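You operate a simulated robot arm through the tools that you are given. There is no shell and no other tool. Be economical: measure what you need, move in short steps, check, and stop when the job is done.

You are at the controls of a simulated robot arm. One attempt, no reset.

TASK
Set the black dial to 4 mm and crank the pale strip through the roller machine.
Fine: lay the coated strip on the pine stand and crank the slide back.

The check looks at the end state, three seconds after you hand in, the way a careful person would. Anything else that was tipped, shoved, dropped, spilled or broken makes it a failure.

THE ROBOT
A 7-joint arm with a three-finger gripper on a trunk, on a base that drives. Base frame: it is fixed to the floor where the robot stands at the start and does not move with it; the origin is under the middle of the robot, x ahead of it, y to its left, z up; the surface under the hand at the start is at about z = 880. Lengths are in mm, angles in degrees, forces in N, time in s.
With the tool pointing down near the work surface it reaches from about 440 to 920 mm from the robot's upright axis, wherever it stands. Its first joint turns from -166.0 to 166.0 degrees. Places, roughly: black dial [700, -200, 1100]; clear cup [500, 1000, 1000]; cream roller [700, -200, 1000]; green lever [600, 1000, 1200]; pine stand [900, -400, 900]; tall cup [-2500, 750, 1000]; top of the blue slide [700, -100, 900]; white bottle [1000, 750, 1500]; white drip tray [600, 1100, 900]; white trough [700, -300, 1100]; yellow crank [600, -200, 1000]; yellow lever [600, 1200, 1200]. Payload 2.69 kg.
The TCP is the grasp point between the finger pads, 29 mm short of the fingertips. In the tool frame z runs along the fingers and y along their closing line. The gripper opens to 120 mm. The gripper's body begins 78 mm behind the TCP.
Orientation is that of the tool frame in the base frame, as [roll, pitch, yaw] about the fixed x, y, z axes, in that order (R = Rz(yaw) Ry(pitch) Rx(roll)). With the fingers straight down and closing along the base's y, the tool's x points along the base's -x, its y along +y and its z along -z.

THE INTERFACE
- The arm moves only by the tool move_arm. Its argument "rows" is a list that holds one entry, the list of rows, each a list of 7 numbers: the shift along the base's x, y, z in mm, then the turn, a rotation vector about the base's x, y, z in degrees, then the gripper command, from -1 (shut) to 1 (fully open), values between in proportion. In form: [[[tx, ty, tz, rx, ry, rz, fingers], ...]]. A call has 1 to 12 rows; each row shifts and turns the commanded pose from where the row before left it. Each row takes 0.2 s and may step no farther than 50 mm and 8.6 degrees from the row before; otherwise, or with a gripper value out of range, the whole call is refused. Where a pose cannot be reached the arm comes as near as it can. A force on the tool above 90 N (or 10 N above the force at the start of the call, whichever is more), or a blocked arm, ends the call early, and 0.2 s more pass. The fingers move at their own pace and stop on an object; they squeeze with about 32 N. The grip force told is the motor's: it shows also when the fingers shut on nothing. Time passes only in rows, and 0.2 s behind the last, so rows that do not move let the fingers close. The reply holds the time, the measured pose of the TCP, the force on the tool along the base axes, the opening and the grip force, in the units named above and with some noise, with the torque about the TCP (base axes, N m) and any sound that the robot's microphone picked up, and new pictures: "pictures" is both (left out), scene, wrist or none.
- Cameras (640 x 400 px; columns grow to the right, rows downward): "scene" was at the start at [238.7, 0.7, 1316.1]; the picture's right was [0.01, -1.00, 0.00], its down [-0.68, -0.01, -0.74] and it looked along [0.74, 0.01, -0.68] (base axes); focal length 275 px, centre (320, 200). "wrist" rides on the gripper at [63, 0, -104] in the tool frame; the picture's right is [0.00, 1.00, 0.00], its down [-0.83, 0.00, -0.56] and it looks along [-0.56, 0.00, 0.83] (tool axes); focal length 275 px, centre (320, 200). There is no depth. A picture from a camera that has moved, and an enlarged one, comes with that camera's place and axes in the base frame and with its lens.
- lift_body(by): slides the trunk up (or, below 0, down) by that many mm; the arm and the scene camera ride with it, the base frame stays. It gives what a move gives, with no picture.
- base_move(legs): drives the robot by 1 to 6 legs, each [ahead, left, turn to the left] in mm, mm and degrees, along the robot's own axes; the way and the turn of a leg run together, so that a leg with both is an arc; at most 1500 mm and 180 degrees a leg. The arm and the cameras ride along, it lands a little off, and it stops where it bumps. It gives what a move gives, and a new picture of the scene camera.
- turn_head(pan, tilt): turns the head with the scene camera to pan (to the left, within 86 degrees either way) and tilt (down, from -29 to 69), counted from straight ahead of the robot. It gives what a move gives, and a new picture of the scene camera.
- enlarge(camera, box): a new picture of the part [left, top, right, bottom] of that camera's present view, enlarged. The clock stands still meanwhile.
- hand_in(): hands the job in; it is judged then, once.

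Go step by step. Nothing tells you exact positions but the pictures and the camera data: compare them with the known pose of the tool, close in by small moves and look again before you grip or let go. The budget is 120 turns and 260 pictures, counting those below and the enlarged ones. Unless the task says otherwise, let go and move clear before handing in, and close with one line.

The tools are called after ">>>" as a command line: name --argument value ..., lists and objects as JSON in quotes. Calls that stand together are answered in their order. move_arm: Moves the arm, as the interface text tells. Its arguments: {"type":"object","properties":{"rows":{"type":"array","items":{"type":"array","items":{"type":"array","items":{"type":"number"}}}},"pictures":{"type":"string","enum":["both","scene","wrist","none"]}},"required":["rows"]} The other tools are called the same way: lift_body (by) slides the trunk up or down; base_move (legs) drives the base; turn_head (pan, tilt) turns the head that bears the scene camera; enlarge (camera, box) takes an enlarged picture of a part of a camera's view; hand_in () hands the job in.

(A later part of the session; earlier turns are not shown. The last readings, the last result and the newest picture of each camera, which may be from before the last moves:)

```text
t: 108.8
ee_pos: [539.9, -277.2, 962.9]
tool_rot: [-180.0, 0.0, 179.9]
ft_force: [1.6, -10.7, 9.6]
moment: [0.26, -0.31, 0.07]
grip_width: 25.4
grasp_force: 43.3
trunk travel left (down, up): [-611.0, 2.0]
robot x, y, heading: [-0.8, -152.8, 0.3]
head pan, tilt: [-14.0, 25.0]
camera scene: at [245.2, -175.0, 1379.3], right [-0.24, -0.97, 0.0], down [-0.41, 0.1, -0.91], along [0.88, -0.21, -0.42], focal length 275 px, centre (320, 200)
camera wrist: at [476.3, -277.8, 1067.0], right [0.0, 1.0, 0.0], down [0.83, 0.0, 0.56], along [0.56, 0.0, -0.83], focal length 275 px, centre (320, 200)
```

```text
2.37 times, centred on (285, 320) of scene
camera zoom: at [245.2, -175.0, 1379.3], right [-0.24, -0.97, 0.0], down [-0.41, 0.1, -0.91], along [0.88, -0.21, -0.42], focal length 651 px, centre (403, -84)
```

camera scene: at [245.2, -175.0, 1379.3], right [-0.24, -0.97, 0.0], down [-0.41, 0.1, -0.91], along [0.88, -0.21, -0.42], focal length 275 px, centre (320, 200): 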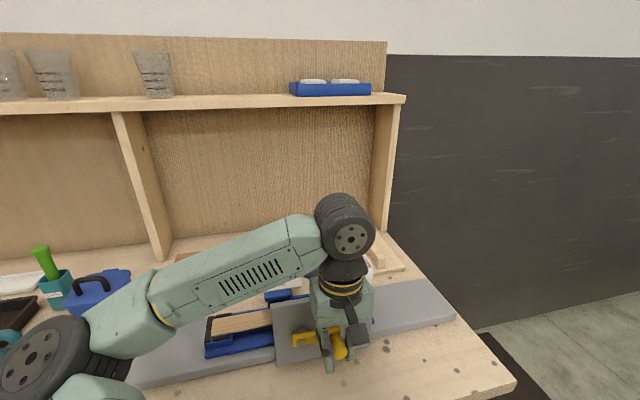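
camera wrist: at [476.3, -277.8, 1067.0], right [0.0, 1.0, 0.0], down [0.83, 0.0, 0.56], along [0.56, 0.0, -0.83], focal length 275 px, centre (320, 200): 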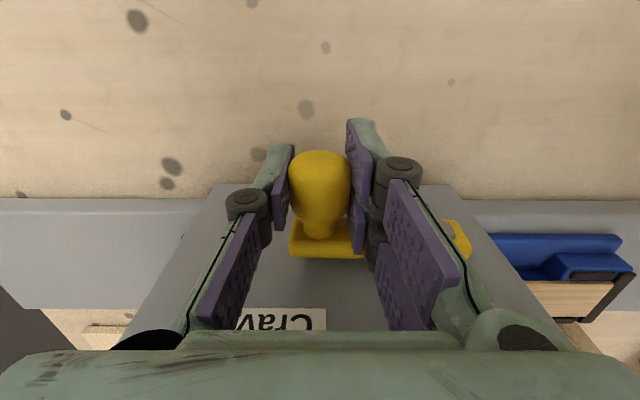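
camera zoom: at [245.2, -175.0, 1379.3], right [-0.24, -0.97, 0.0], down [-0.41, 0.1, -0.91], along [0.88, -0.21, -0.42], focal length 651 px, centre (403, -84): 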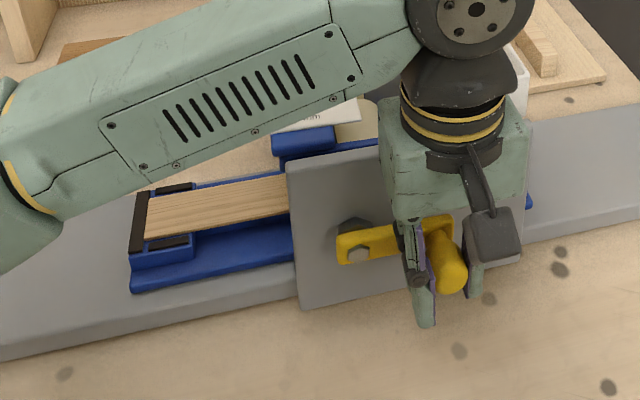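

Crank is about horizontal right. Continue down through the bottom.

>>> move_arm --rows '[[[0, 2.7, -8.4, 0, 0, 0, -0.7], [0, 3.9, -7.8, 0, 0, 0, -0.7], [0, 5.1, -7.2, 0, 0, 0, -0.7], [0, 6.2, -6.3, 0, 0, 0, -0.7], [0, 7.0, -5.2, 0, 0, 0, -0.7], [0, 7.8, -4.0, 0, 0, 0, -0.7], [0, 8.4, -2.8, 0, 0, 0, -0.7], [0, 0, 0, 0, 0, 0, -0.7]]]'

>>> enlarge --camera "scene" --box '[150, 240, 420, 400]'

```text
t: 109.9
ee_pos: [540.5, -269.6, 939.6]
tool_rot: [-178.6, 1.1, 179.2]
ft_force: [-7.9, -24.1, 27.7]
moment: [0.64, -1.29, -0.29]
grip_width: 34.3
grasp_force: 12.0
trunk travel left (down, up): [-611.0, 2.0]
robot x, y, heading: [2.2, -152.5, 0.0]
head pan, tilt: [-14.0, 25.0]
stopped in row 5: the force on the tool passed its limit at 101 N (the readings are from after the stop); the commanded pose is now the measured one
camera scene: at [243.0, -177.0, 1379.7], right [-0.24, -0.97, 0.0], down [-0.41, 0.1, -0.91], along [0.88, -0.22, -0.42], focal length 275 px, centre (320, 200)
camera wrist: at [475.2, -266.5, 1043.3], right [0.01, 1.0, -0.02], down [0.82, 0.01, 0.57], along [0.57, -0.03, -0.82], focal length 275 px, centre (320, 200)
```

scene: 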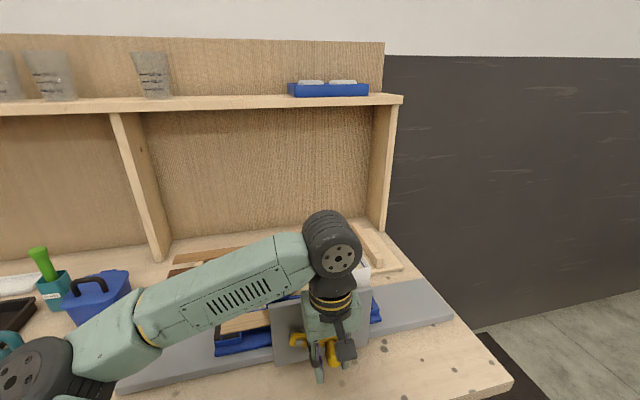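
wrist: 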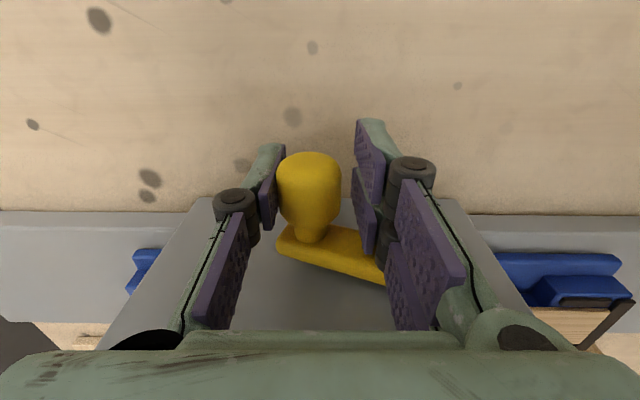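

```text
2.37 times, centred on (285, 320) of scene
camera zoom: at [243.0, -177.0, 1379.7], right [-0.24, -0.97, 0.0], down [-0.41, 0.1, -0.91], along [0.88, -0.22, -0.42], focal length 651 px, centre (403, -84)
```

zoom: 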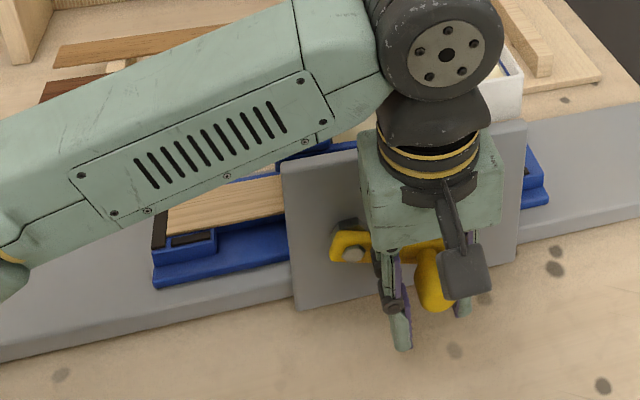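

The pads slid down the knob (it can't spin, so it slips in the pads). I'll open, pull out a bit from the bolt, and check the knob position; then turn the tool together with the crank.

>>> move_arm --rows '[[[0, 0, 0, 0, 0, 0, 0], [0, 0, 0, 0, 0, 0, 0], [-9, 0, 15, 0, 0, 0, 0], [0, -5, 15, -1.4, 1, 0.5, 0], [0, 0, 0, 0, 0, 0, 0]]]'

>>> enlarge --camera "wrist" --box '[220, 100, 440, 300]'

>>> enlarge --camera "scene" --box '[230, 260, 400, 390]'

```text
t: 111.1
ee_pos: [533.5, -268.8, 967.8]
tool_rot: [-177.6, -0.4, -179.8]
ft_force: [0.2, -0.8, 0.6]
moment: [0.0, 0.02, -0.01]
grip_width: 60.2
grasp_force: 0.0
trunk travel left (down, up): [-611.0, 2.0]
robot x, y, heading: [1.6, -152.3, 0.3]
head pan, tilt: [-14.0, 25.0]
camera scene: at [245.5, -175.1, 1379.1], right [-0.24, -0.97, 0.0], down [-0.41, 0.1, -0.91], along [0.88, -0.22, -0.42], focal length 275 px, centre (320, 200)
camera wrist: at [470.2, -265.8, 1072.1], right [-0.01, 1.0, -0.04], down [0.83, 0.03, 0.55], along [0.55, -0.03, -0.83], focal length 275 px, centre (320, 200)
```

scene: 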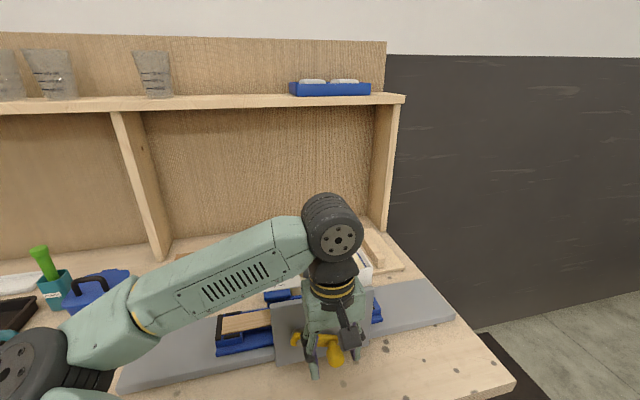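
wrist: 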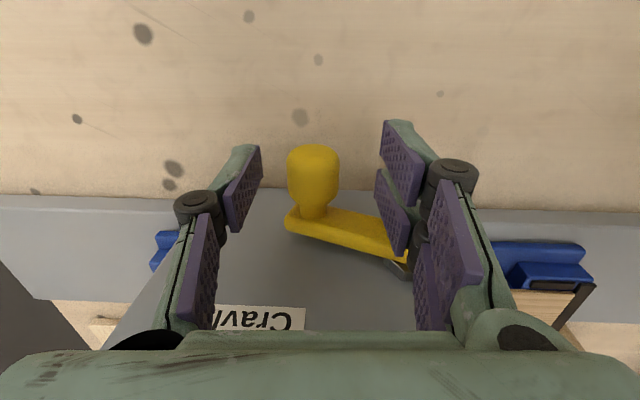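

```text
2.00 times, centred on (330, 200) of wrist
camera zoom: at [470.2, -265.8, 1072.1], right [-0.01, 1.0, -0.04], down [0.83, 0.03, 0.55], along [0.55, -0.03, -0.83], focal length 551 px, centre (300, 200)
```

zoom: 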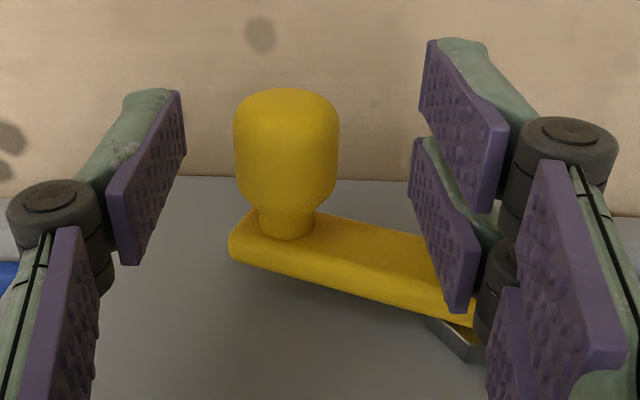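

```text
3.08 times, centred on (315, 325) of scene
camera zoom: at [245.5, -175.1, 1379.1], right [-0.24, -0.97, 0.0], down [-0.41, 0.1, -0.91], along [0.88, -0.22, -0.42], focal length 845 px, centre (335, -185)
```

zoom: 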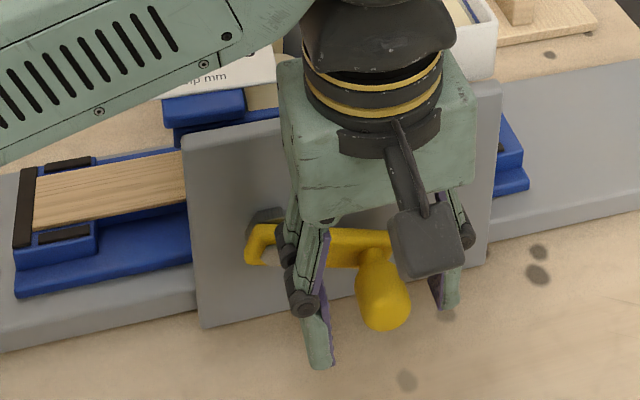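

Knob is at (543, −275, 939), crank angle ≈ −23°. Re-grip and turn with the tool rotating along with the crank (45°).

>>> move_arm --rows '[[[0, -5, -8, 2.4, 0, 0, 0], [0, 0, -7.5, 0, 0, 0, 0], [0, 0, 0, 0, 0, 0, -0.5], [0, 0, 0, 0, 0, 0, -1], [0, 0, 0, 0, 0, 0, -1], [0, 1.9, -6.8, 7.5, 0, 0, -1], [0, 2.7, -6.6, 7.5, 0, 0, -1], [0, 3.5, -6.2, 7.5, 0, 0, -1], [0, 4.4, -5.6, 7.5, 0, 0, -1], [0, 0, 0, 0, 0, 0, -1]]]'

>>> enlarge --camera "scene" --box '[150, 240, 420, 400]'

```text
t: 113.3
ee_pos: [534.3, -262.5, 926.1]
tool_rot: [149.9, -0.1, -179.9]
ft_force: [-0.1, -5.2, 3.2]
moment: [0.15, -0.47, -0.29]
grip_width: 25.6
grasp_force: 45.8
trunk travel left (down, up): [-611.0, 2.0]
robot x, y, heading: [-0.8, -150.8, 0.1]
head pan, tilt: [-14.0, 25.0]
camera scene: at [245.4, -175.5, 1379.1], right [-0.24, -0.97, 0.0], down [-0.41, 0.1, -0.91], along [0.88, -0.22, -0.42], focal length 275 px, centre (320, 200)
camera wrist: at [470.2, -315.4, 1016.8], right [-0.01, 0.87, 0.5], down [0.83, -0.27, 0.48], along [0.55, 0.42, -0.72], focal length 275 px, centre (320, 200)
```

scene: 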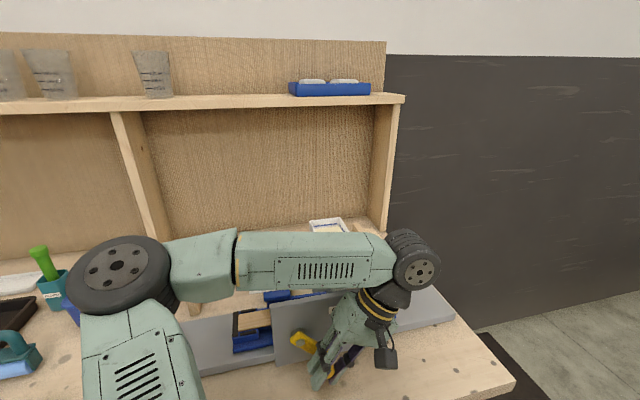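
wrist: 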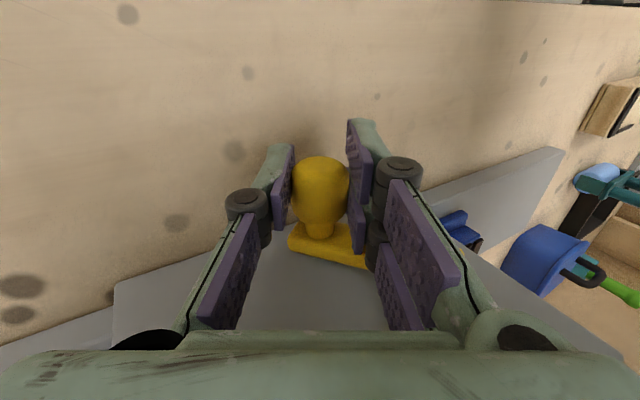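

```text
2.37 times, centred on (285, 320) of scene
camera zoom: at [245.4, -175.5, 1379.1], right [-0.24, -0.97, 0.0], down [-0.41, 0.1, -0.91], along [0.88, -0.22, -0.42], focal length 651 px, centre (403, -84)
```

zoom: 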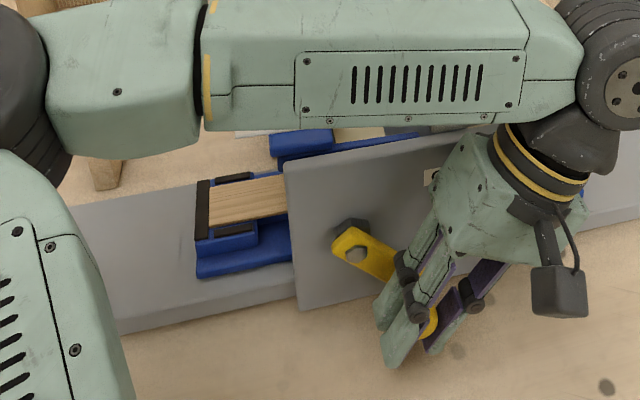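

Works smoothly. Two more steps to 45°, then release and back away along the tool axis.

>>> move_arm --rows '[[[0, 5.0, -5.1, 7.5, 0, 0, -1], [0, 5.7, -4.3, 7.5, 0, 0, -1], [0, 0, 0, 0, 0, 0, -0.5], [0, 0, 0, 0, 0, 0, 0], [0, 0, 0, 0, 0, 0, 0], [0, -25, 25, -5, 0, 0, 0], [0, -20, 25, -8, 0, 0, 0], [0, 0, 20, -8, 0, 0, 0], [0, 10, 10, -8, 0, 0, 0], [0, 10, 10, -8, 0, 0, 0], [0, 10, 0, -8, 0, 0, 0]]]'

>>> enlarge --camera "scene" --box '[150, 240, 420, 400]'

```text
t: 115.7
ee_pos: [534.3, -264.6, 1007.8]
tool_rot: [-179.9, -0.2, -179.8]
ft_force: [0.0, 0.1, 1.3]
moment: [0.01, 0.02, 0.01]
grip_width: 60.0
grasp_force: 0.0
trunk travel left (down, up): [-611.0, 2.0]
robot x, y, heading: [3.1, -151.6, 0.0]
head pan, tilt: [-14.0, 25.0]
camera scene: at [245.8, -174.6, 1379.1], right [-0.24, -0.97, 0.0], down [-0.41, 0.1, -0.91], along [0.88, -0.22, -0.42], focal length 275 px, centre (320, 200)
camera wrist: at [470.6, -266.1, 1112.2], right [-0.01, 1.0, 0.0], down [0.83, 0.01, 0.55], along [0.55, 0.0, -0.83], focal length 275 px, centre (320, 200)
```

scene: 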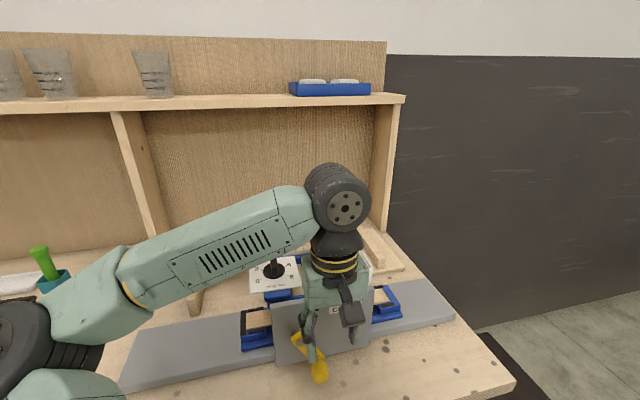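
wrist: 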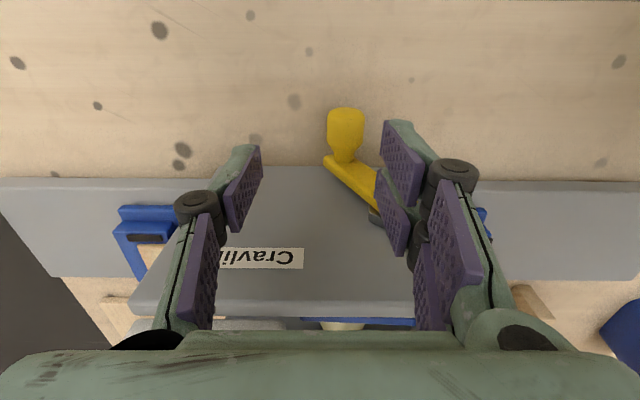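

```text
2.37 times, centred on (285, 320) of scene
camera zoom: at [245.8, -174.6, 1379.1], right [-0.24, -0.97, 0.0], down [-0.41, 0.1, -0.91], along [0.88, -0.22, -0.42], focal length 651 px, centre (403, -84)
```

zoom: 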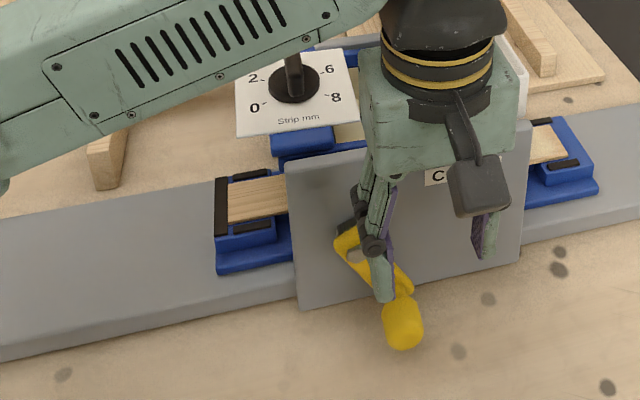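

Strip is emerging on the right. Next stroke: tilt the hand left 30°, re-grip the knob at (−248, 915).

>>> move_arm --rows '[[[0, 12, -10, -7.5, 0, 0, 0], [0, 12, -10, -7.5, 0, 0, 0], [0, 12, -10, -7.5, 0, 0, 0], [0, 12, -10, -7.5, 0, 0, 0], [0, -12.5, -21.5, 0, 0, 0, 0], [0, -12.5, -21.5, 0, 0, 0, 0], [0, 0, 0, 0, 0, 0, 0]]]'

>>> enlarge --camera "wrist" --box '[220, 100, 440, 300]'

```text
t: 117.3
ee_pos: [527.8, -240.1, 932.0]
tool_rot: [-150.5, 0.6, -179.5]
ft_force: [0.3, -0.2, 0.5]
moment: [-0.03, -0.04, -0.02]
grip_width: 60.0
grasp_force: 0.1
trunk travel left (down, up): [-611.0, 2.0]
robot x, y, heading: [0.8, -150.5, 0.3]
head pan, tilt: [-14.0, 25.0]
camera scene: at [233.0, -176.6, 1382.7], right [-0.24, -0.97, 0.0], down [-0.4, 0.1, -0.91], along [0.89, -0.21, -0.41], focal length 275 px, centre (320, 200)
camera wrist: at [461.9, -190.9, 1022.4], right [-0.01, 0.87, -0.49], down [0.82, 0.28, 0.49], along [0.57, -0.4, -0.72], focal length 275 px, centre (320, 200)
```

scene: 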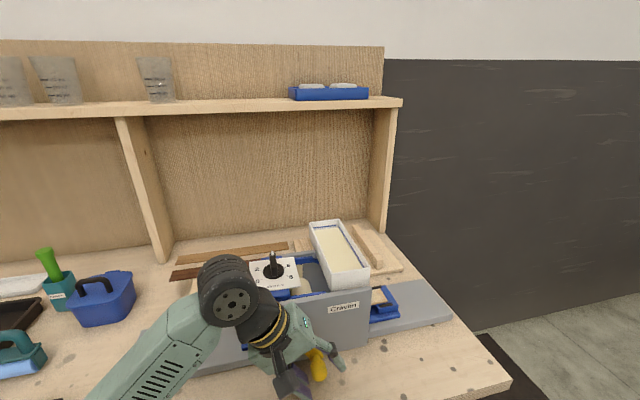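
wrist: 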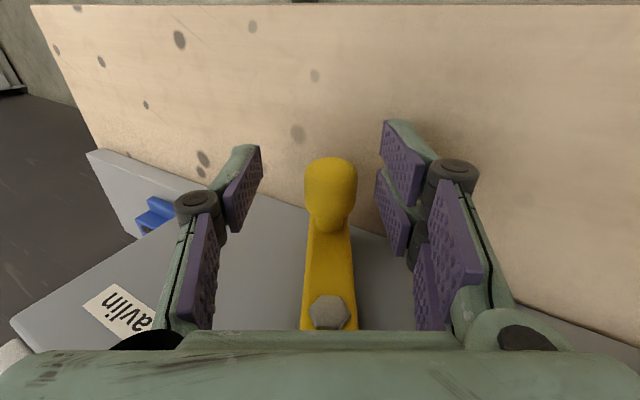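

```text
2.00 times, centred on (330, 200) of wrist
camera zoom: at [461.9, -190.9, 1022.4], right [-0.01, 0.87, -0.49], down [0.82, 0.28, 0.49], along [0.57, -0.4, -0.72], focal length 551 px, centre (300, 200)
```

zoom: 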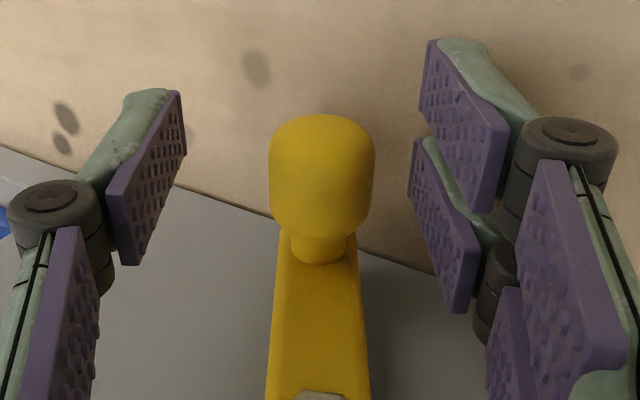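

The arm seems to be leaning on something upstream (camera shifted). I'll back off to a smaller tilt.

>>> move_arm --rows '[[[0, 12, 21, 0, 0, 0, 0], [0, 8, 21, 7.5, 0, 0, 0], [0, -12, 10, 7.5, 0, 0, 0], [0, -12, 5, 7.5, 0, 0, 0], [0, -10, 5, 7.5, 0, 0, 0]]]'

```text
t: 118.5
ee_pos: [534.8, -258.2, 986.8]
tool_rot: [179.9, -0.2, -179.8]
ft_force: [0.7, -0.1, 0.4]
moment: [0.0, 0.01, -0.06]
grip_width: 60.1
grasp_force: 0.0
trunk travel left (down, up): [-611.0, 2.0]
robot x, y, heading: [2.1, -153.5, 0.4]
head pan, tilt: [-14.0, 25.0]
camera scene: at [245.9, -175.4, 1379.0], right [-0.24, -0.97, 0.0], down [-0.41, 0.1, -0.91], along [0.88, -0.22, -0.42], focal length 275 px, centre (320, 200)
camera wrist: at [470.5, -258.9, 1091.0], right [-0.01, 1.0, 0.0], down [0.83, 0.01, 0.55], along [0.55, 0.01, -0.83], focal length 275 px, centre (320, 200)
```

scene: 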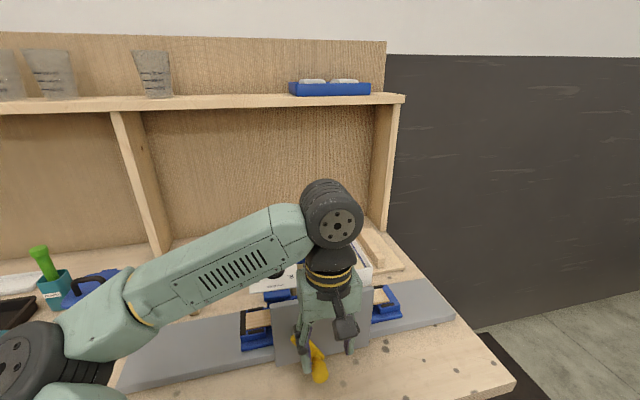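
wrist: 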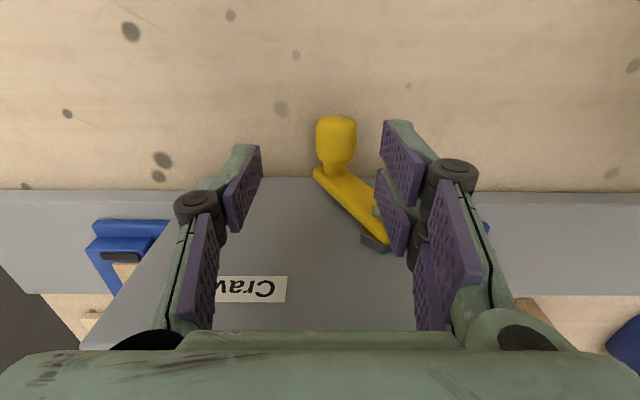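

Fine again. Use 0→45° strokes instead: re-grip with the tool vertical and turn on.

>>> move_arm --rows '[[[0, 5, -30, 0, 0, 0, 0], [0, 5.2, -30, 0, 0, 0, 0], [0, 0, 0, 0, 0, 0, -0.5], [0, 0, 0, 0, 0, 0, -1], [0, 0, 0, 0, 0, 0, -1], [0, 5, -3.3, 7.5, 0, 0, -1], [0, 5.4, -2.7, 7.5, 0, 0, -1], [0, 5.7, -1.9, 7.5, 0, 0, -1], [0, 5.9, -1.2, 7.5, 0, 0, -1], [0, 6, -0.4, 7.5, 0, 0, -1], [0, 6, 0.4, 7.5, 0, 0, -1], [0, 0, 0, 0, 0, 0, -1]]]'

>>> enlarge --camera "scene" --box '[190, 240, 460, 400]'

```text
t: 121.1
ee_pos: [534.5, -214.4, 915.8]
tool_rot: [135.0, -0.1, -179.8]
ft_force: [2.3, -10.5, -10.4]
moment: [0.14, -0.57, -0.6]
grip_width: 26.0
grasp_force: 44.8
trunk travel left (down, up): [-611.0, 2.0]
robot x, y, heading: [-3.4, -152.0, 0.2]
head pan, tilt: [-14.0, 25.0]
camera scene: at [246.4, -176.0, 1378.8], right [-0.24, -0.97, 0.0], down [-0.41, 0.1, -0.91], along [0.88, -0.22, -0.42], focal length 275 px, centre (320, 200)
camera wrist: at [471.2, -288.7, 990.1], right [-0.01, 0.71, 0.71], down [0.83, -0.39, 0.39], along [0.55, 0.59, -0.59], focal length 275 px, centre (320, 200)
```

scene: 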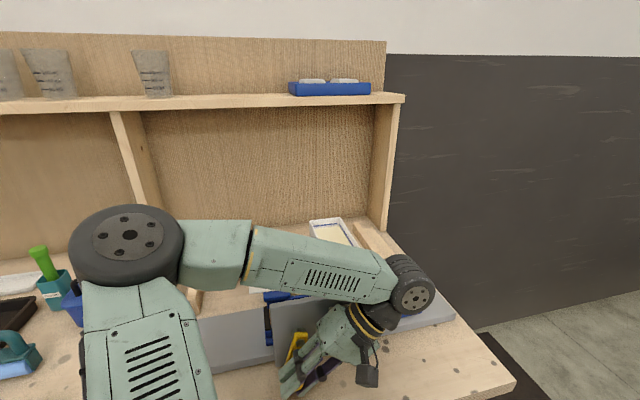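
wrist: 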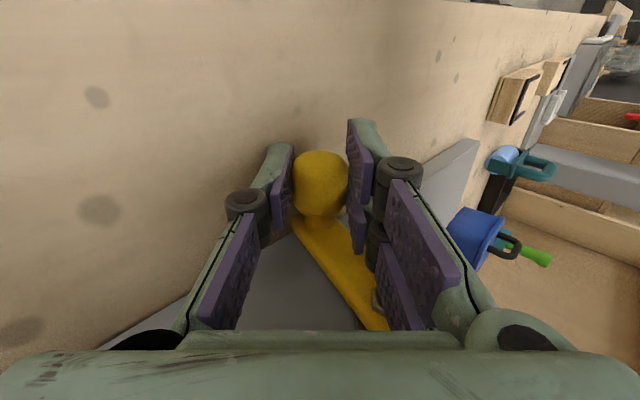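

```text
2.37 times, centred on (325, 320) of scene
camera zoom: at [246.4, -176.0, 1378.8], right [-0.24, -0.97, 0.0], down [-0.41, 0.1, -0.91], along [0.88, -0.22, -0.42], focal length 651 px, centre (308, -84)
```

zoom: 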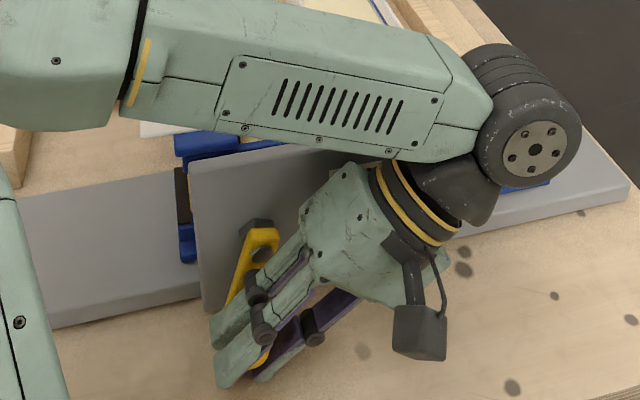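

>>> move_arm --rows '[[[0, 0, 0, 0, 0, 0, -0.5], [0, 0, 0, 0, 0, 0, 0], [0, 0, 0, 0, 0, 0, 0], [0, -25, 25, -5, 0, 0, 0], [0, -20, 25, -8, 0, 0, 0], [0, 0, 20, -8, 0, 0, 0], [0, 15, 10, -8, 0, 0, 0], [0, 20, 0, -8, 0, 0, 0], [0, 20, 0, -8, 0, 0, 0], [0, 0, 0, 0, 0, 0, 0]]]'

>>> enlarge --camera "scene" --box '[190, 240, 460, 400]'

```text
t: 123.3
ee_pos: [533.5, -204.0, 998.0]
tool_rot: [-179.9, -0.2, -179.9]
ft_force: [0.0, 0.0, -0.8]
moment: [0.0, -0.01, 0.04]
grip_width: 59.9
grasp_force: 0.2
trunk travel left (down, up): [-611.0, 2.0]
robot x, y, heading: [1.4, -152.4, 0.3]
head pan, tilt: [-14.0, 25.0]
camera scene: at [245.7, -175.2, 1379.1], right [-0.24, -0.97, 0.0], down [-0.41, 0.1, -0.91], along [0.88, -0.22, -0.42], focal length 275 px, centre (320, 200)
camera wrist: at [470.4, -203.7, 1101.8], right [-0.01, 1.0, 0.0], down [0.83, 0.01, 0.55], along [0.55, 0.0, -0.83], focal length 275 px, centre (320, 200)
```

scene: 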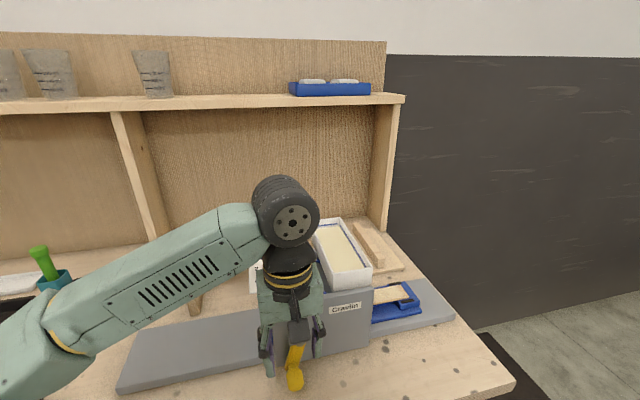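
wrist: 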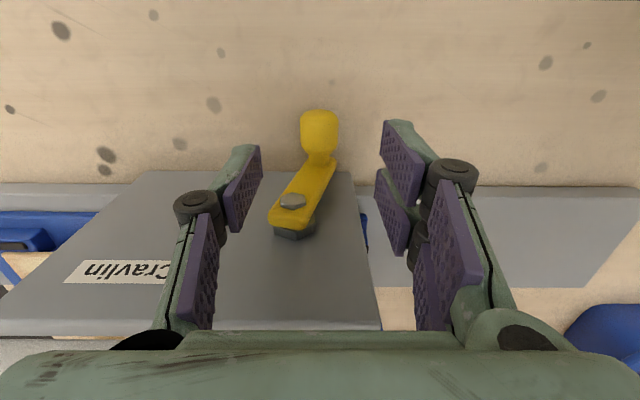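

```text
2.37 times, centred on (325, 320) of scene
camera zoom: at [245.7, -175.2, 1379.1], right [-0.24, -0.97, 0.0], down [-0.41, 0.1, -0.91], along [0.88, -0.22, -0.42], focal length 651 px, centre (308, -84)
```

zoom: 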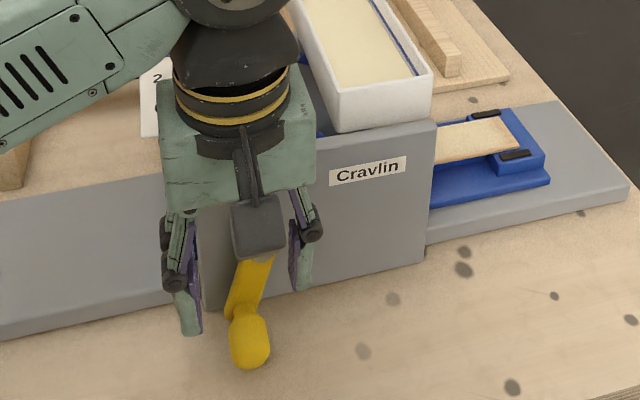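

The strip is coming out coated on the right. Another stroke.

>>> move_arm --rows '[[[0, -0.5, -30, 0, 0, 0, 0], [0, -0.5, -30, 0, 0, 0, 0], [0, 0, -17, 0, 0, 0, 0], [0, 0, 0, 0, 0, 0, -0.5], [0, 0, 0, 0, 0, 0, -1], [0, 5.4, 2.3, 7.5, 0, 0, -1], [0, 5, 2.9, 7.5, 0, 0, -1], [0, 4.6, 3.6, 7.5, 0, 0, -1], [0, 4.1, 4.1, 7.5, 0, 0, -1], [0, 3.5, 4.6, 7.5, 0, 0, -1], [0, 2.9, 5.1, 7.5, 0, 0, -1], [0, 0, 0, 0, 0, 0, -1]]]'

>>> enlarge --camera "scene" --box '[190, 240, 460, 400]'

```text
t: 125.9
ee_pos: [534.1, -180.2, 941.6]
tool_rot: [134.9, -0.1, -179.7]
ft_force: [-2.6, -7.2, -10.2]
moment: [0.28, 0.12, 0.1]
grip_width: 25.8
grasp_force: 45.3
trunk travel left (down, up): [-611.0, 2.0]
robot x, y, heading: [-1.0, -152.9, 0.2]
head pan, tilt: [-14.0, 25.0]
camera scene: at [246.2, -175.8, 1379.0], right [-0.24, -0.97, 0.0], down [-0.41, 0.1, -0.91], along [0.88, -0.22, -0.42], focal length 275 px, centre (320, 200)
camera wrist: at [470.8, -253.9, 1015.8], right [-0.01, 0.71, 0.71], down [0.83, -0.39, 0.39], along [0.55, 0.59, -0.59], focal length 275 px, centre (320, 200)
```

scene: 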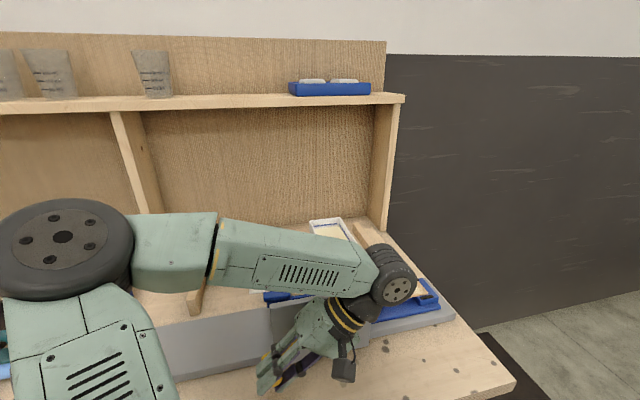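
wrist: 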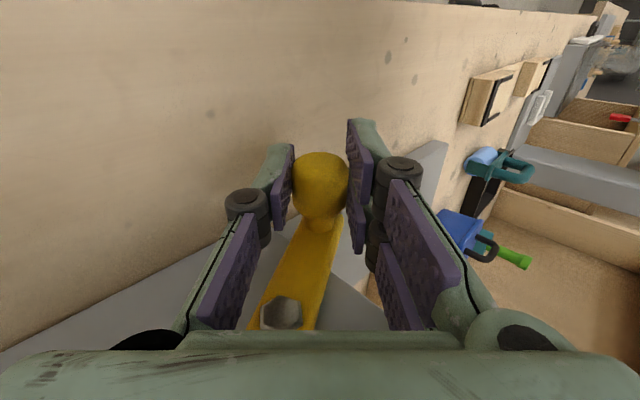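

```text
2.37 times, centred on (325, 320) of scene
camera zoom: at [246.2, -175.8, 1379.0], right [-0.24, -0.97, 0.0], down [-0.41, 0.1, -0.91], along [0.88, -0.22, -0.42], focal length 651 px, centre (308, -84)
```

zoom: 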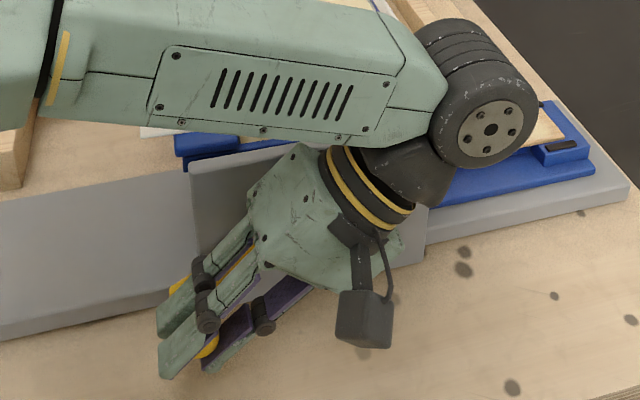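

>>> move_arm --rows '[[[0, 0, 0, 0, 0, 0, -0.5], [0, 0, 0, 0, 0, 0, 0], [0, 0, 0, 0, 0, 0, 0], [0, -25, 25, -5, 0, 0, 0], [0, -15, 25, -8, 0, 0, 0], [0, 0, 20, -8, 0, 0, 0], [0, 15, 0, -8, 0, 0, 0], [0, 17, 0, -8, 0, 0, 0], [0, 17, 0, -8, 0, 0, 0], [0, 0, 0, 0, 0, 0, 0]]]'

>>> enlarge --camera "scene" --box '[230, 240, 500, 400]'

```text
t: 128.1
ee_pos: [533.9, -168.9, 1012.3]
tool_rot: [-179.9, -0.2, -179.9]
ft_force: [-0.3, -0.1, -0.2]
moment: [0.0, -0.02, -0.02]
grip_width: 60.1
grasp_force: 0.1
trunk travel left (down, up): [-611.0, 2.0]
robot x, y, heading: [1.9, -153.8, 0.2]
head pan, tilt: [-14.0, 25.0]
camera scene: at [245.7, -175.2, 1379.1], right [-0.24, -0.97, 0.0], down [-0.41, 0.1, -0.91], along [0.88, -0.22, -0.42], focal length 275 px, centre (320, 200)
camera wrist: at [470.2, -170.2, 1117.2], right [-0.01, 1.0, 0.0], down [0.83, 0.01, 0.55], along [0.55, 0.0, -0.83], focal length 275 px, centre (320, 200)
```

scene: 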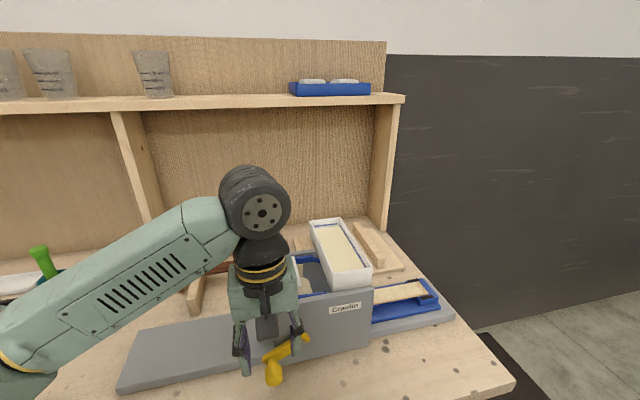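
wrist: 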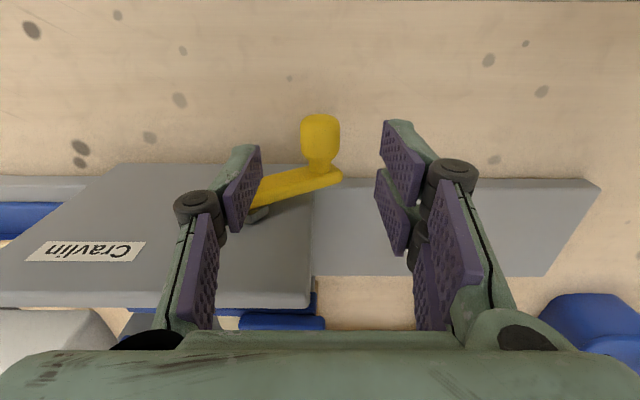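

```text
2.37 times, centred on (365, 320) of scene
camera zoom: at [245.7, -175.2, 1379.1], right [-0.24, -0.97, 0.0], down [-0.41, 0.1, -0.91], along [0.88, -0.22, -0.42], focal length 651 px, centre (213, -84)
```

zoom: 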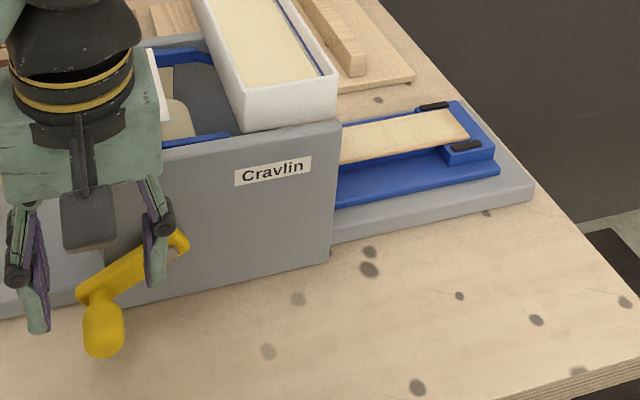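

Coated strip visible. Next stroke from −150° to −195°.

>>> move_arm --rows '[[[0, -1.5, -35, 0, 0, 0, 0], [0, -1, -30, 0, 0, 0, 0], [0, 0, 0, 0, 0, 0, -0.5], [0, 0, 0, 0, 0, 0, -1], [0, 0, 0, 0, 0, 0, -1], [0, 1.6, 6.5, 7.5, 0, 0, -1], [0, 0.9, 6.6, 7.5, 0, 0, -1], [0, -0.1, 6.7, 7.5, 0, 0, -1], [0, -0.9, 6.6, 7.5, 0, 0, -1], [0, -1.8, 6.4, 7.5, 0, 0, -1], [0, -2.6, 6.2, 7.5, 0, 0, -1], [0, 0, 0, 0, 0, 0, -1]]]'

>>> enlarge --camera "scene" --box '[230, 240, 500, 400]'

```text
t: 130.7
ee_pos: [535.1, -179.5, 963.6]
tool_rot: [135.2, 0.4, 179.9]
ft_force: [6.8, -34.3, 12.2]
moment: [-0.42, -0.25, -0.39]
grip_width: 26.8
grasp_force: 45.2
out of reach, approached as far as the arm can: row 11
trunk travel left (down, up): [-611.0, 2.0]
robot x, y, heading: [0.3, -155.1, 0.2]
head pan, tilt: [-14.0, 25.0]
camera scene: at [245.4, -178.9, 1379.8], right [-0.24, -0.97, 0.0], down [-0.41, 0.1, -0.91], along [0.88, -0.22, -0.42], focal length 275 px, centre (320, 200)
camera wrist: at [470.6, -252.5, 1038.1], right [-0.01, 0.71, 0.7], down [0.83, -0.39, 0.4], along [0.56, 0.59, -0.58], focal length 275 px, centre (320, 200)
```

scene: 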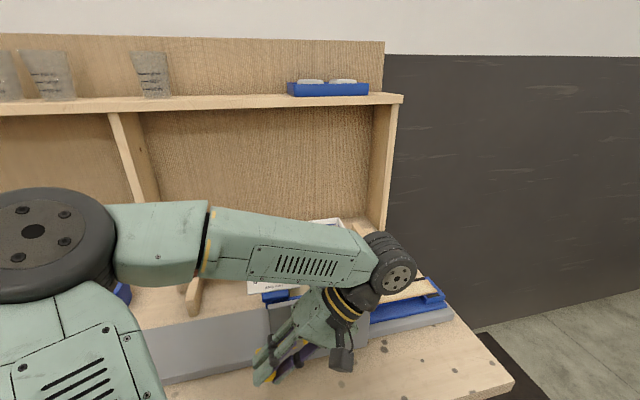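
wrist: 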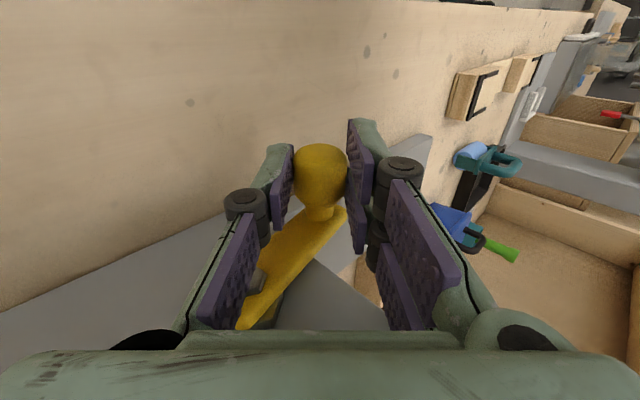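

```text
2.37 times, centred on (365, 320) of scene
camera zoom: at [245.4, -178.9, 1379.8], right [-0.24, -0.97, 0.0], down [-0.41, 0.1, -0.91], along [0.88, -0.22, -0.42], focal length 651 px, centre (213, -84)
```

zoom: 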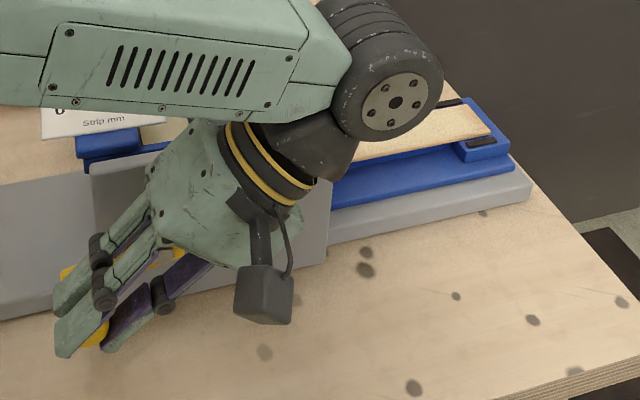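

Resistance now (34 N) – likely the end of travel. Release, retreat, and inspect the output side.

>>> move_arm --rows '[[[0, 0, 0, 0, 0, 0, -0.5], [0, 0, 0, 0, 0, 0, 0], [0, 0, 0, 0, 0, 0, 0], [0, -25, 25, -5, 0, 0, 0], [0, -15, 25, -8, 0, 0, 0], [0, 0, 20, -8, 0, 0, 0], [0, 20, 20, -8, 0, 0, 0], [0, 25, 20, -8, 0, 0, 0], [0, 25, 20, -8, 0, 0, 0], [0, 30, 0, 0, 0, 0, 0]]]'

>>> enlarge --camera "scene" --box '[230, 240, 500, 400]'

```text
t: 132.9
ee_pos: [533.5, -112.6, 1088.7]
tool_rot: [-179.9, -0.3, -179.9]
ft_force: [-0.5, -0.3, -0.2]
moment: [0.04, -0.01, -0.04]
grip_width: 59.9
grasp_force: 0.0
out of reach, approached as far as the arm can: row 4
trunk travel left (down, up): [-611.0, 2.0]
robot x, y, heading: [2.6, -153.1, 0.5]
head pan, tilt: [-14.0, 25.0]
camera scene: at [245.5, -174.9, 1379.2], right [-0.24, -0.97, 0.0], down [-0.41, 0.1, -0.91], along [0.88, -0.22, -0.42], focal length 275 px, centre (320, 200)
camera wrist: at [470.5, -113.0, 1193.9], right [-0.01, 1.0, 0.0], down [0.83, 0.01, 0.55], along [0.55, 0.0, -0.83], focal length 275 px, centre (320, 200)
```

scene: 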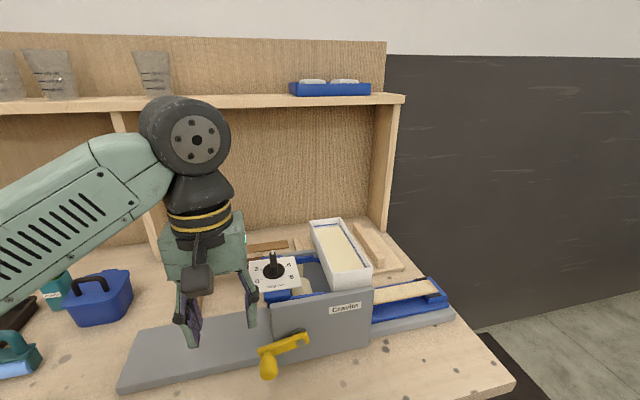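
wrist: 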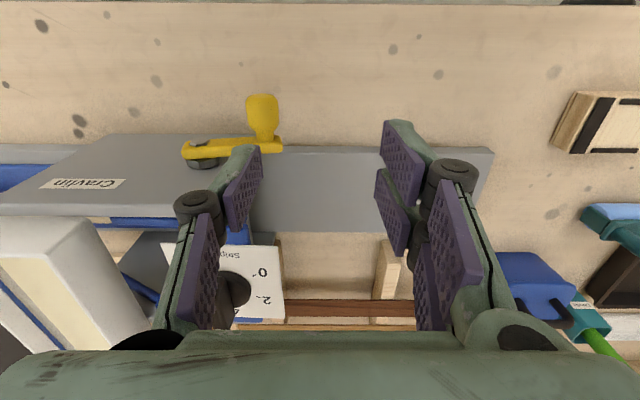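

```text
2.37 times, centred on (365, 320) of scene
camera zoom: at [245.5, -174.9, 1379.2], right [-0.24, -0.97, 0.0], down [-0.41, 0.1, -0.91], along [0.88, -0.22, -0.42], focal length 651 px, centre (213, -84)
```

zoom: 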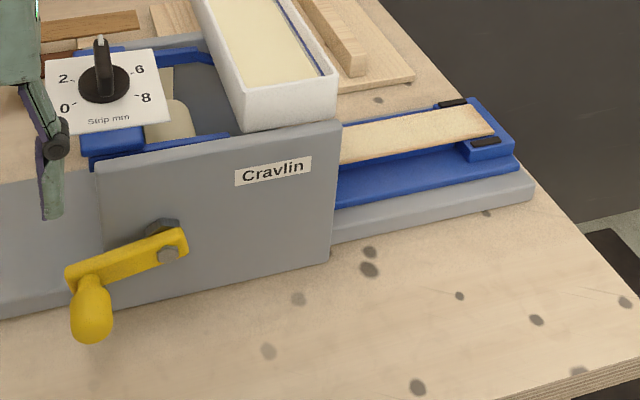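

Crank is near horizontal-left; strip's trailing end is about under the roller. I'll try one more short stroke to see whether travel remains.

>>> move_arm --rows '[[[0, -25, -20, 0, 0, 0, 0], [0, -26, -20, 0, 0, 0, 0], [0, 0, -40, 0, 0, 0, 0], [0, 0, -40, 0, 0, 0, 0], [0, 0, 0, 0, 0, 0, -0.5], [0, 0, 0, 0, 0, 0, -1], [0, 0, 0, 0, 0, 0, -1], [0, 0.1, 6.8, 7.5, 0, 0, -1], [0, -0.7, 6.8, 7.5, 0, 0, -1], [0, -1.5, 6.6, 7.5, 0, 0, -1], [0, 0, 0, 0, 0, 0, -1]]]'

>>> enlarge --camera "scene" --box '[230, 240, 500, 400]'

```text
t: 135.3
ee_pos: [534.1, -167.0, 990.6]
tool_rot: [156.9, 0.0, -179.6]
ft_force: [0.5, 0.8, -0.3]
moment: [-0.06, -0.03, -0.01]
grip_width: 0.0
grasp_force: 28.6
trunk travel left (down, up): [-611.0, 2.0]
robot x, y, heading: [4.1, -154.9, 0.1]
head pan, tilt: [-14.0, 25.0]
camera scene: at [244.6, -178.6, 1380.4], right [-0.24, -0.97, 0.0], down [-0.41, 0.1, -0.91], along [0.88, -0.22, -0.42], focal length 275 px, centre (320, 200)
camera wrist: at [470.1, -208.7, 1087.2], right [-0.01, 0.92, 0.39], down [0.83, -0.21, 0.51], along [0.55, 0.33, -0.76], focal length 275 px, centre (320, 200)
```

scene: 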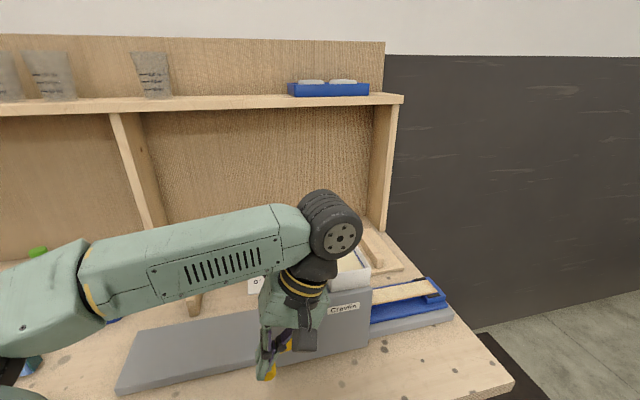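
wrist: 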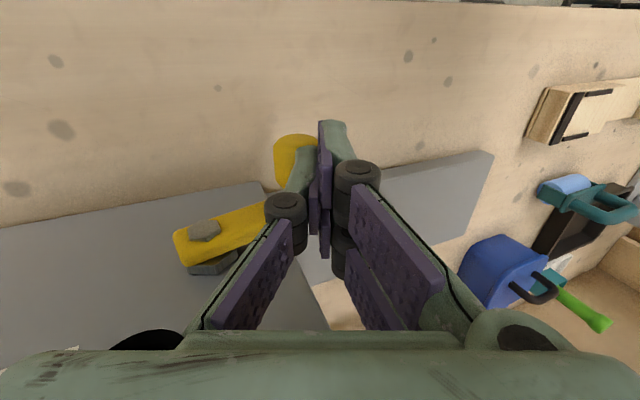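

```text
2.37 times, centred on (365, 320) of scene
camera zoom: at [244.6, -178.6, 1380.4], right [-0.24, -0.97, 0.0], down [-0.41, 0.1, -0.91], along [0.88, -0.22, -0.42], focal length 651 px, centre (213, -84)
```

zoom: 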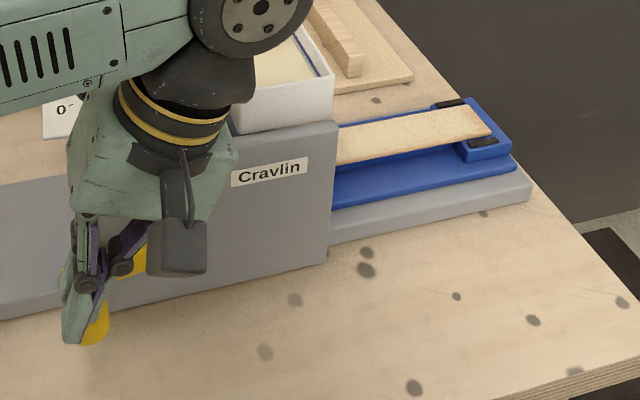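

Missed the knob (too high). Rise, open and look again.

>>> move_arm --rows '[[[0, 0, 30, 0, 0, 0, -1], [0, 0, 20, -7.5, 0, 0, -0.5], [0, 0, 0, -7.5, 0, 0, 0], [0, 0, 0, -7.7, 0, 0, 0], [0, 0, 0, 0, 0, 0, 0]]]' --pictures "wrist"

>>> enlarge --camera "scene" --box '[230, 260, 400, 390]'

```text
t: 136.5
ee_pos: [533.7, -167.0, 1038.2]
tool_rot: [-179.7, -0.3, -179.9]
ft_force: [-0.4, 0.2, 0.0]
moment: [0.02, 0.01, 0.03]
grip_width: 60.5
grasp_force: 0.0
trunk travel left (down, up): [-611.0, 2.0]
robot x, y, heading: [1.8, -154.5, 0.3]
head pan, tilt: [-14.0, 25.0]
camera wrist: at [470.4, -166.2, 1142.9], right [-0.01, 1.0, 0.0], down [0.83, 0.01, 0.55], along [0.55, 0.0, -0.83], focal length 275 px, centre (320, 200)
```

wrist: 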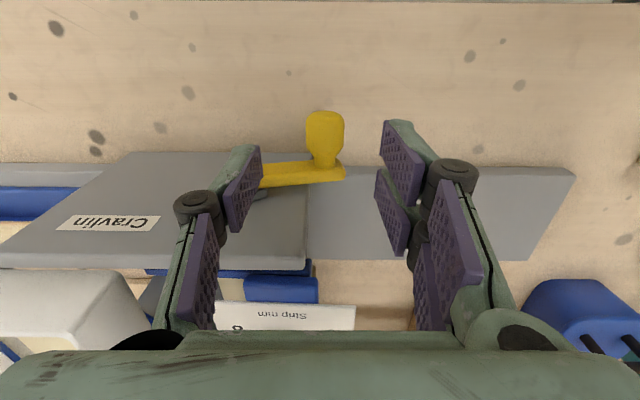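

```text
3.08 times, centred on (315, 325) of scene
camera zoom: at [245.7, -175.1, 1379.1], right [-0.24, -0.97, 0.0], down [-0.41, 0.1, -0.91], along [0.88, -0.22, -0.42], focal length 845 px, centre (335, -185)
```

zoom: 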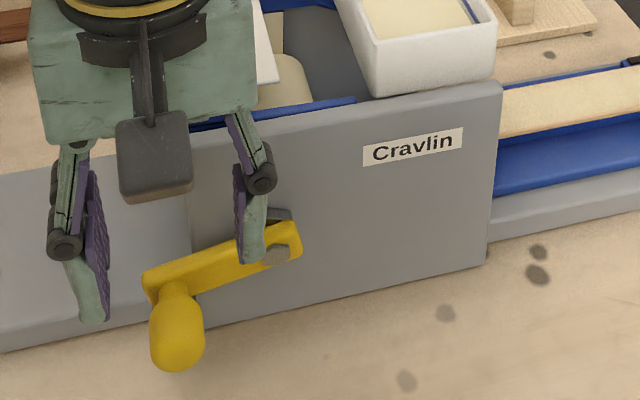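

>>> move_arm --rows '[[[0, 2, -40, 0, 0, 0, 0], [0, 2, -40, 0, 0, 0, 0], [0, 0, 0, 0, 0, 0, -0.5], [0, 0, 0, 0, 0, 0, -1], [0, 0, 0, 0, 0, 0, -1], [0, 0.1, 7.1, 7.5, 0, 0, -1], [0, -0.8, 7.2, 7.5, 0, 0, -1], [0, -1.8, 6.9, 7.5, 0, 0, -1], [0, 0, 0, 0, 0, 0, -1]]]'

>>> enlarge --camera "scene" --box '[230, 240, 500, 400]'

```text
t: 138.5
ee_pos: [534.4, -171.2, 975.0]
tool_rot: [158.2, -0.4, -179.9]
ft_force: [-6.0, -30.1, -53.9]
moment: [-0.72, 0.21, 0.4]
grip_width: 26.7
grasp_force: 45.1
trunk travel left (down, up): [-611.0, 2.0]
robot x, y, heading: [2.3, -153.4, 0.1]
head pan, tilt: [-14.0, 25.0]
camera scene: at [248.6, -178.0, 1378.0], right [-0.24, -0.97, 0.0], down [-0.41, 0.1, -0.9], along [0.88, -0.22, -0.43], focal length 275 px, centre (320, 200)
camera wrist: at [472.1, -209.0, 1073.3], right [0.0, 0.93, 0.37], down [0.84, -0.2, 0.51], along [0.55, 0.31, -0.78], focal length 275 px, centre (320, 200)
```

scene: 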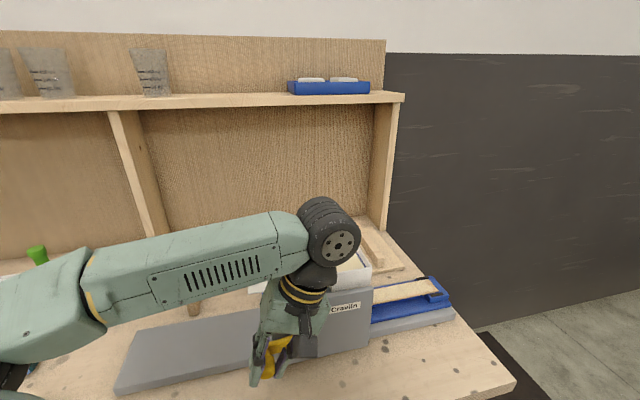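
wrist: 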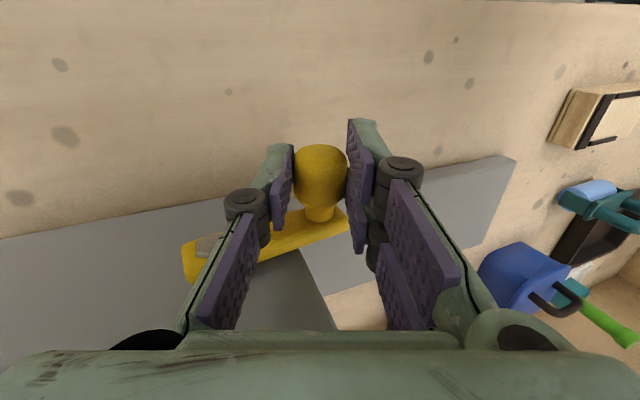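

```text
2.37 times, centred on (365, 320) of scene
camera zoom: at [248.6, -178.0, 1378.0], right [-0.24, -0.97, 0.0], down [-0.41, 0.1, -0.9], along [0.88, -0.22, -0.43], focal length 651 px, centre (213, -84)
```

zoom: 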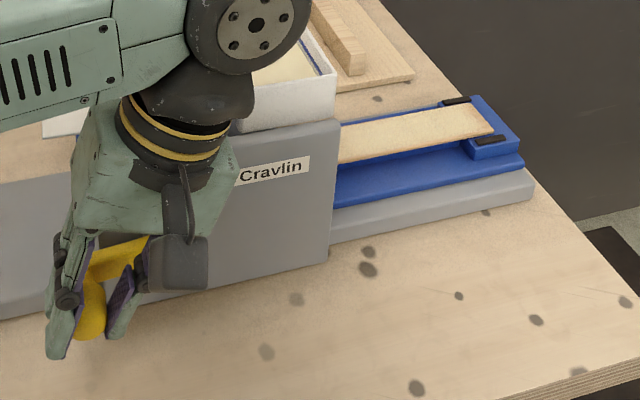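

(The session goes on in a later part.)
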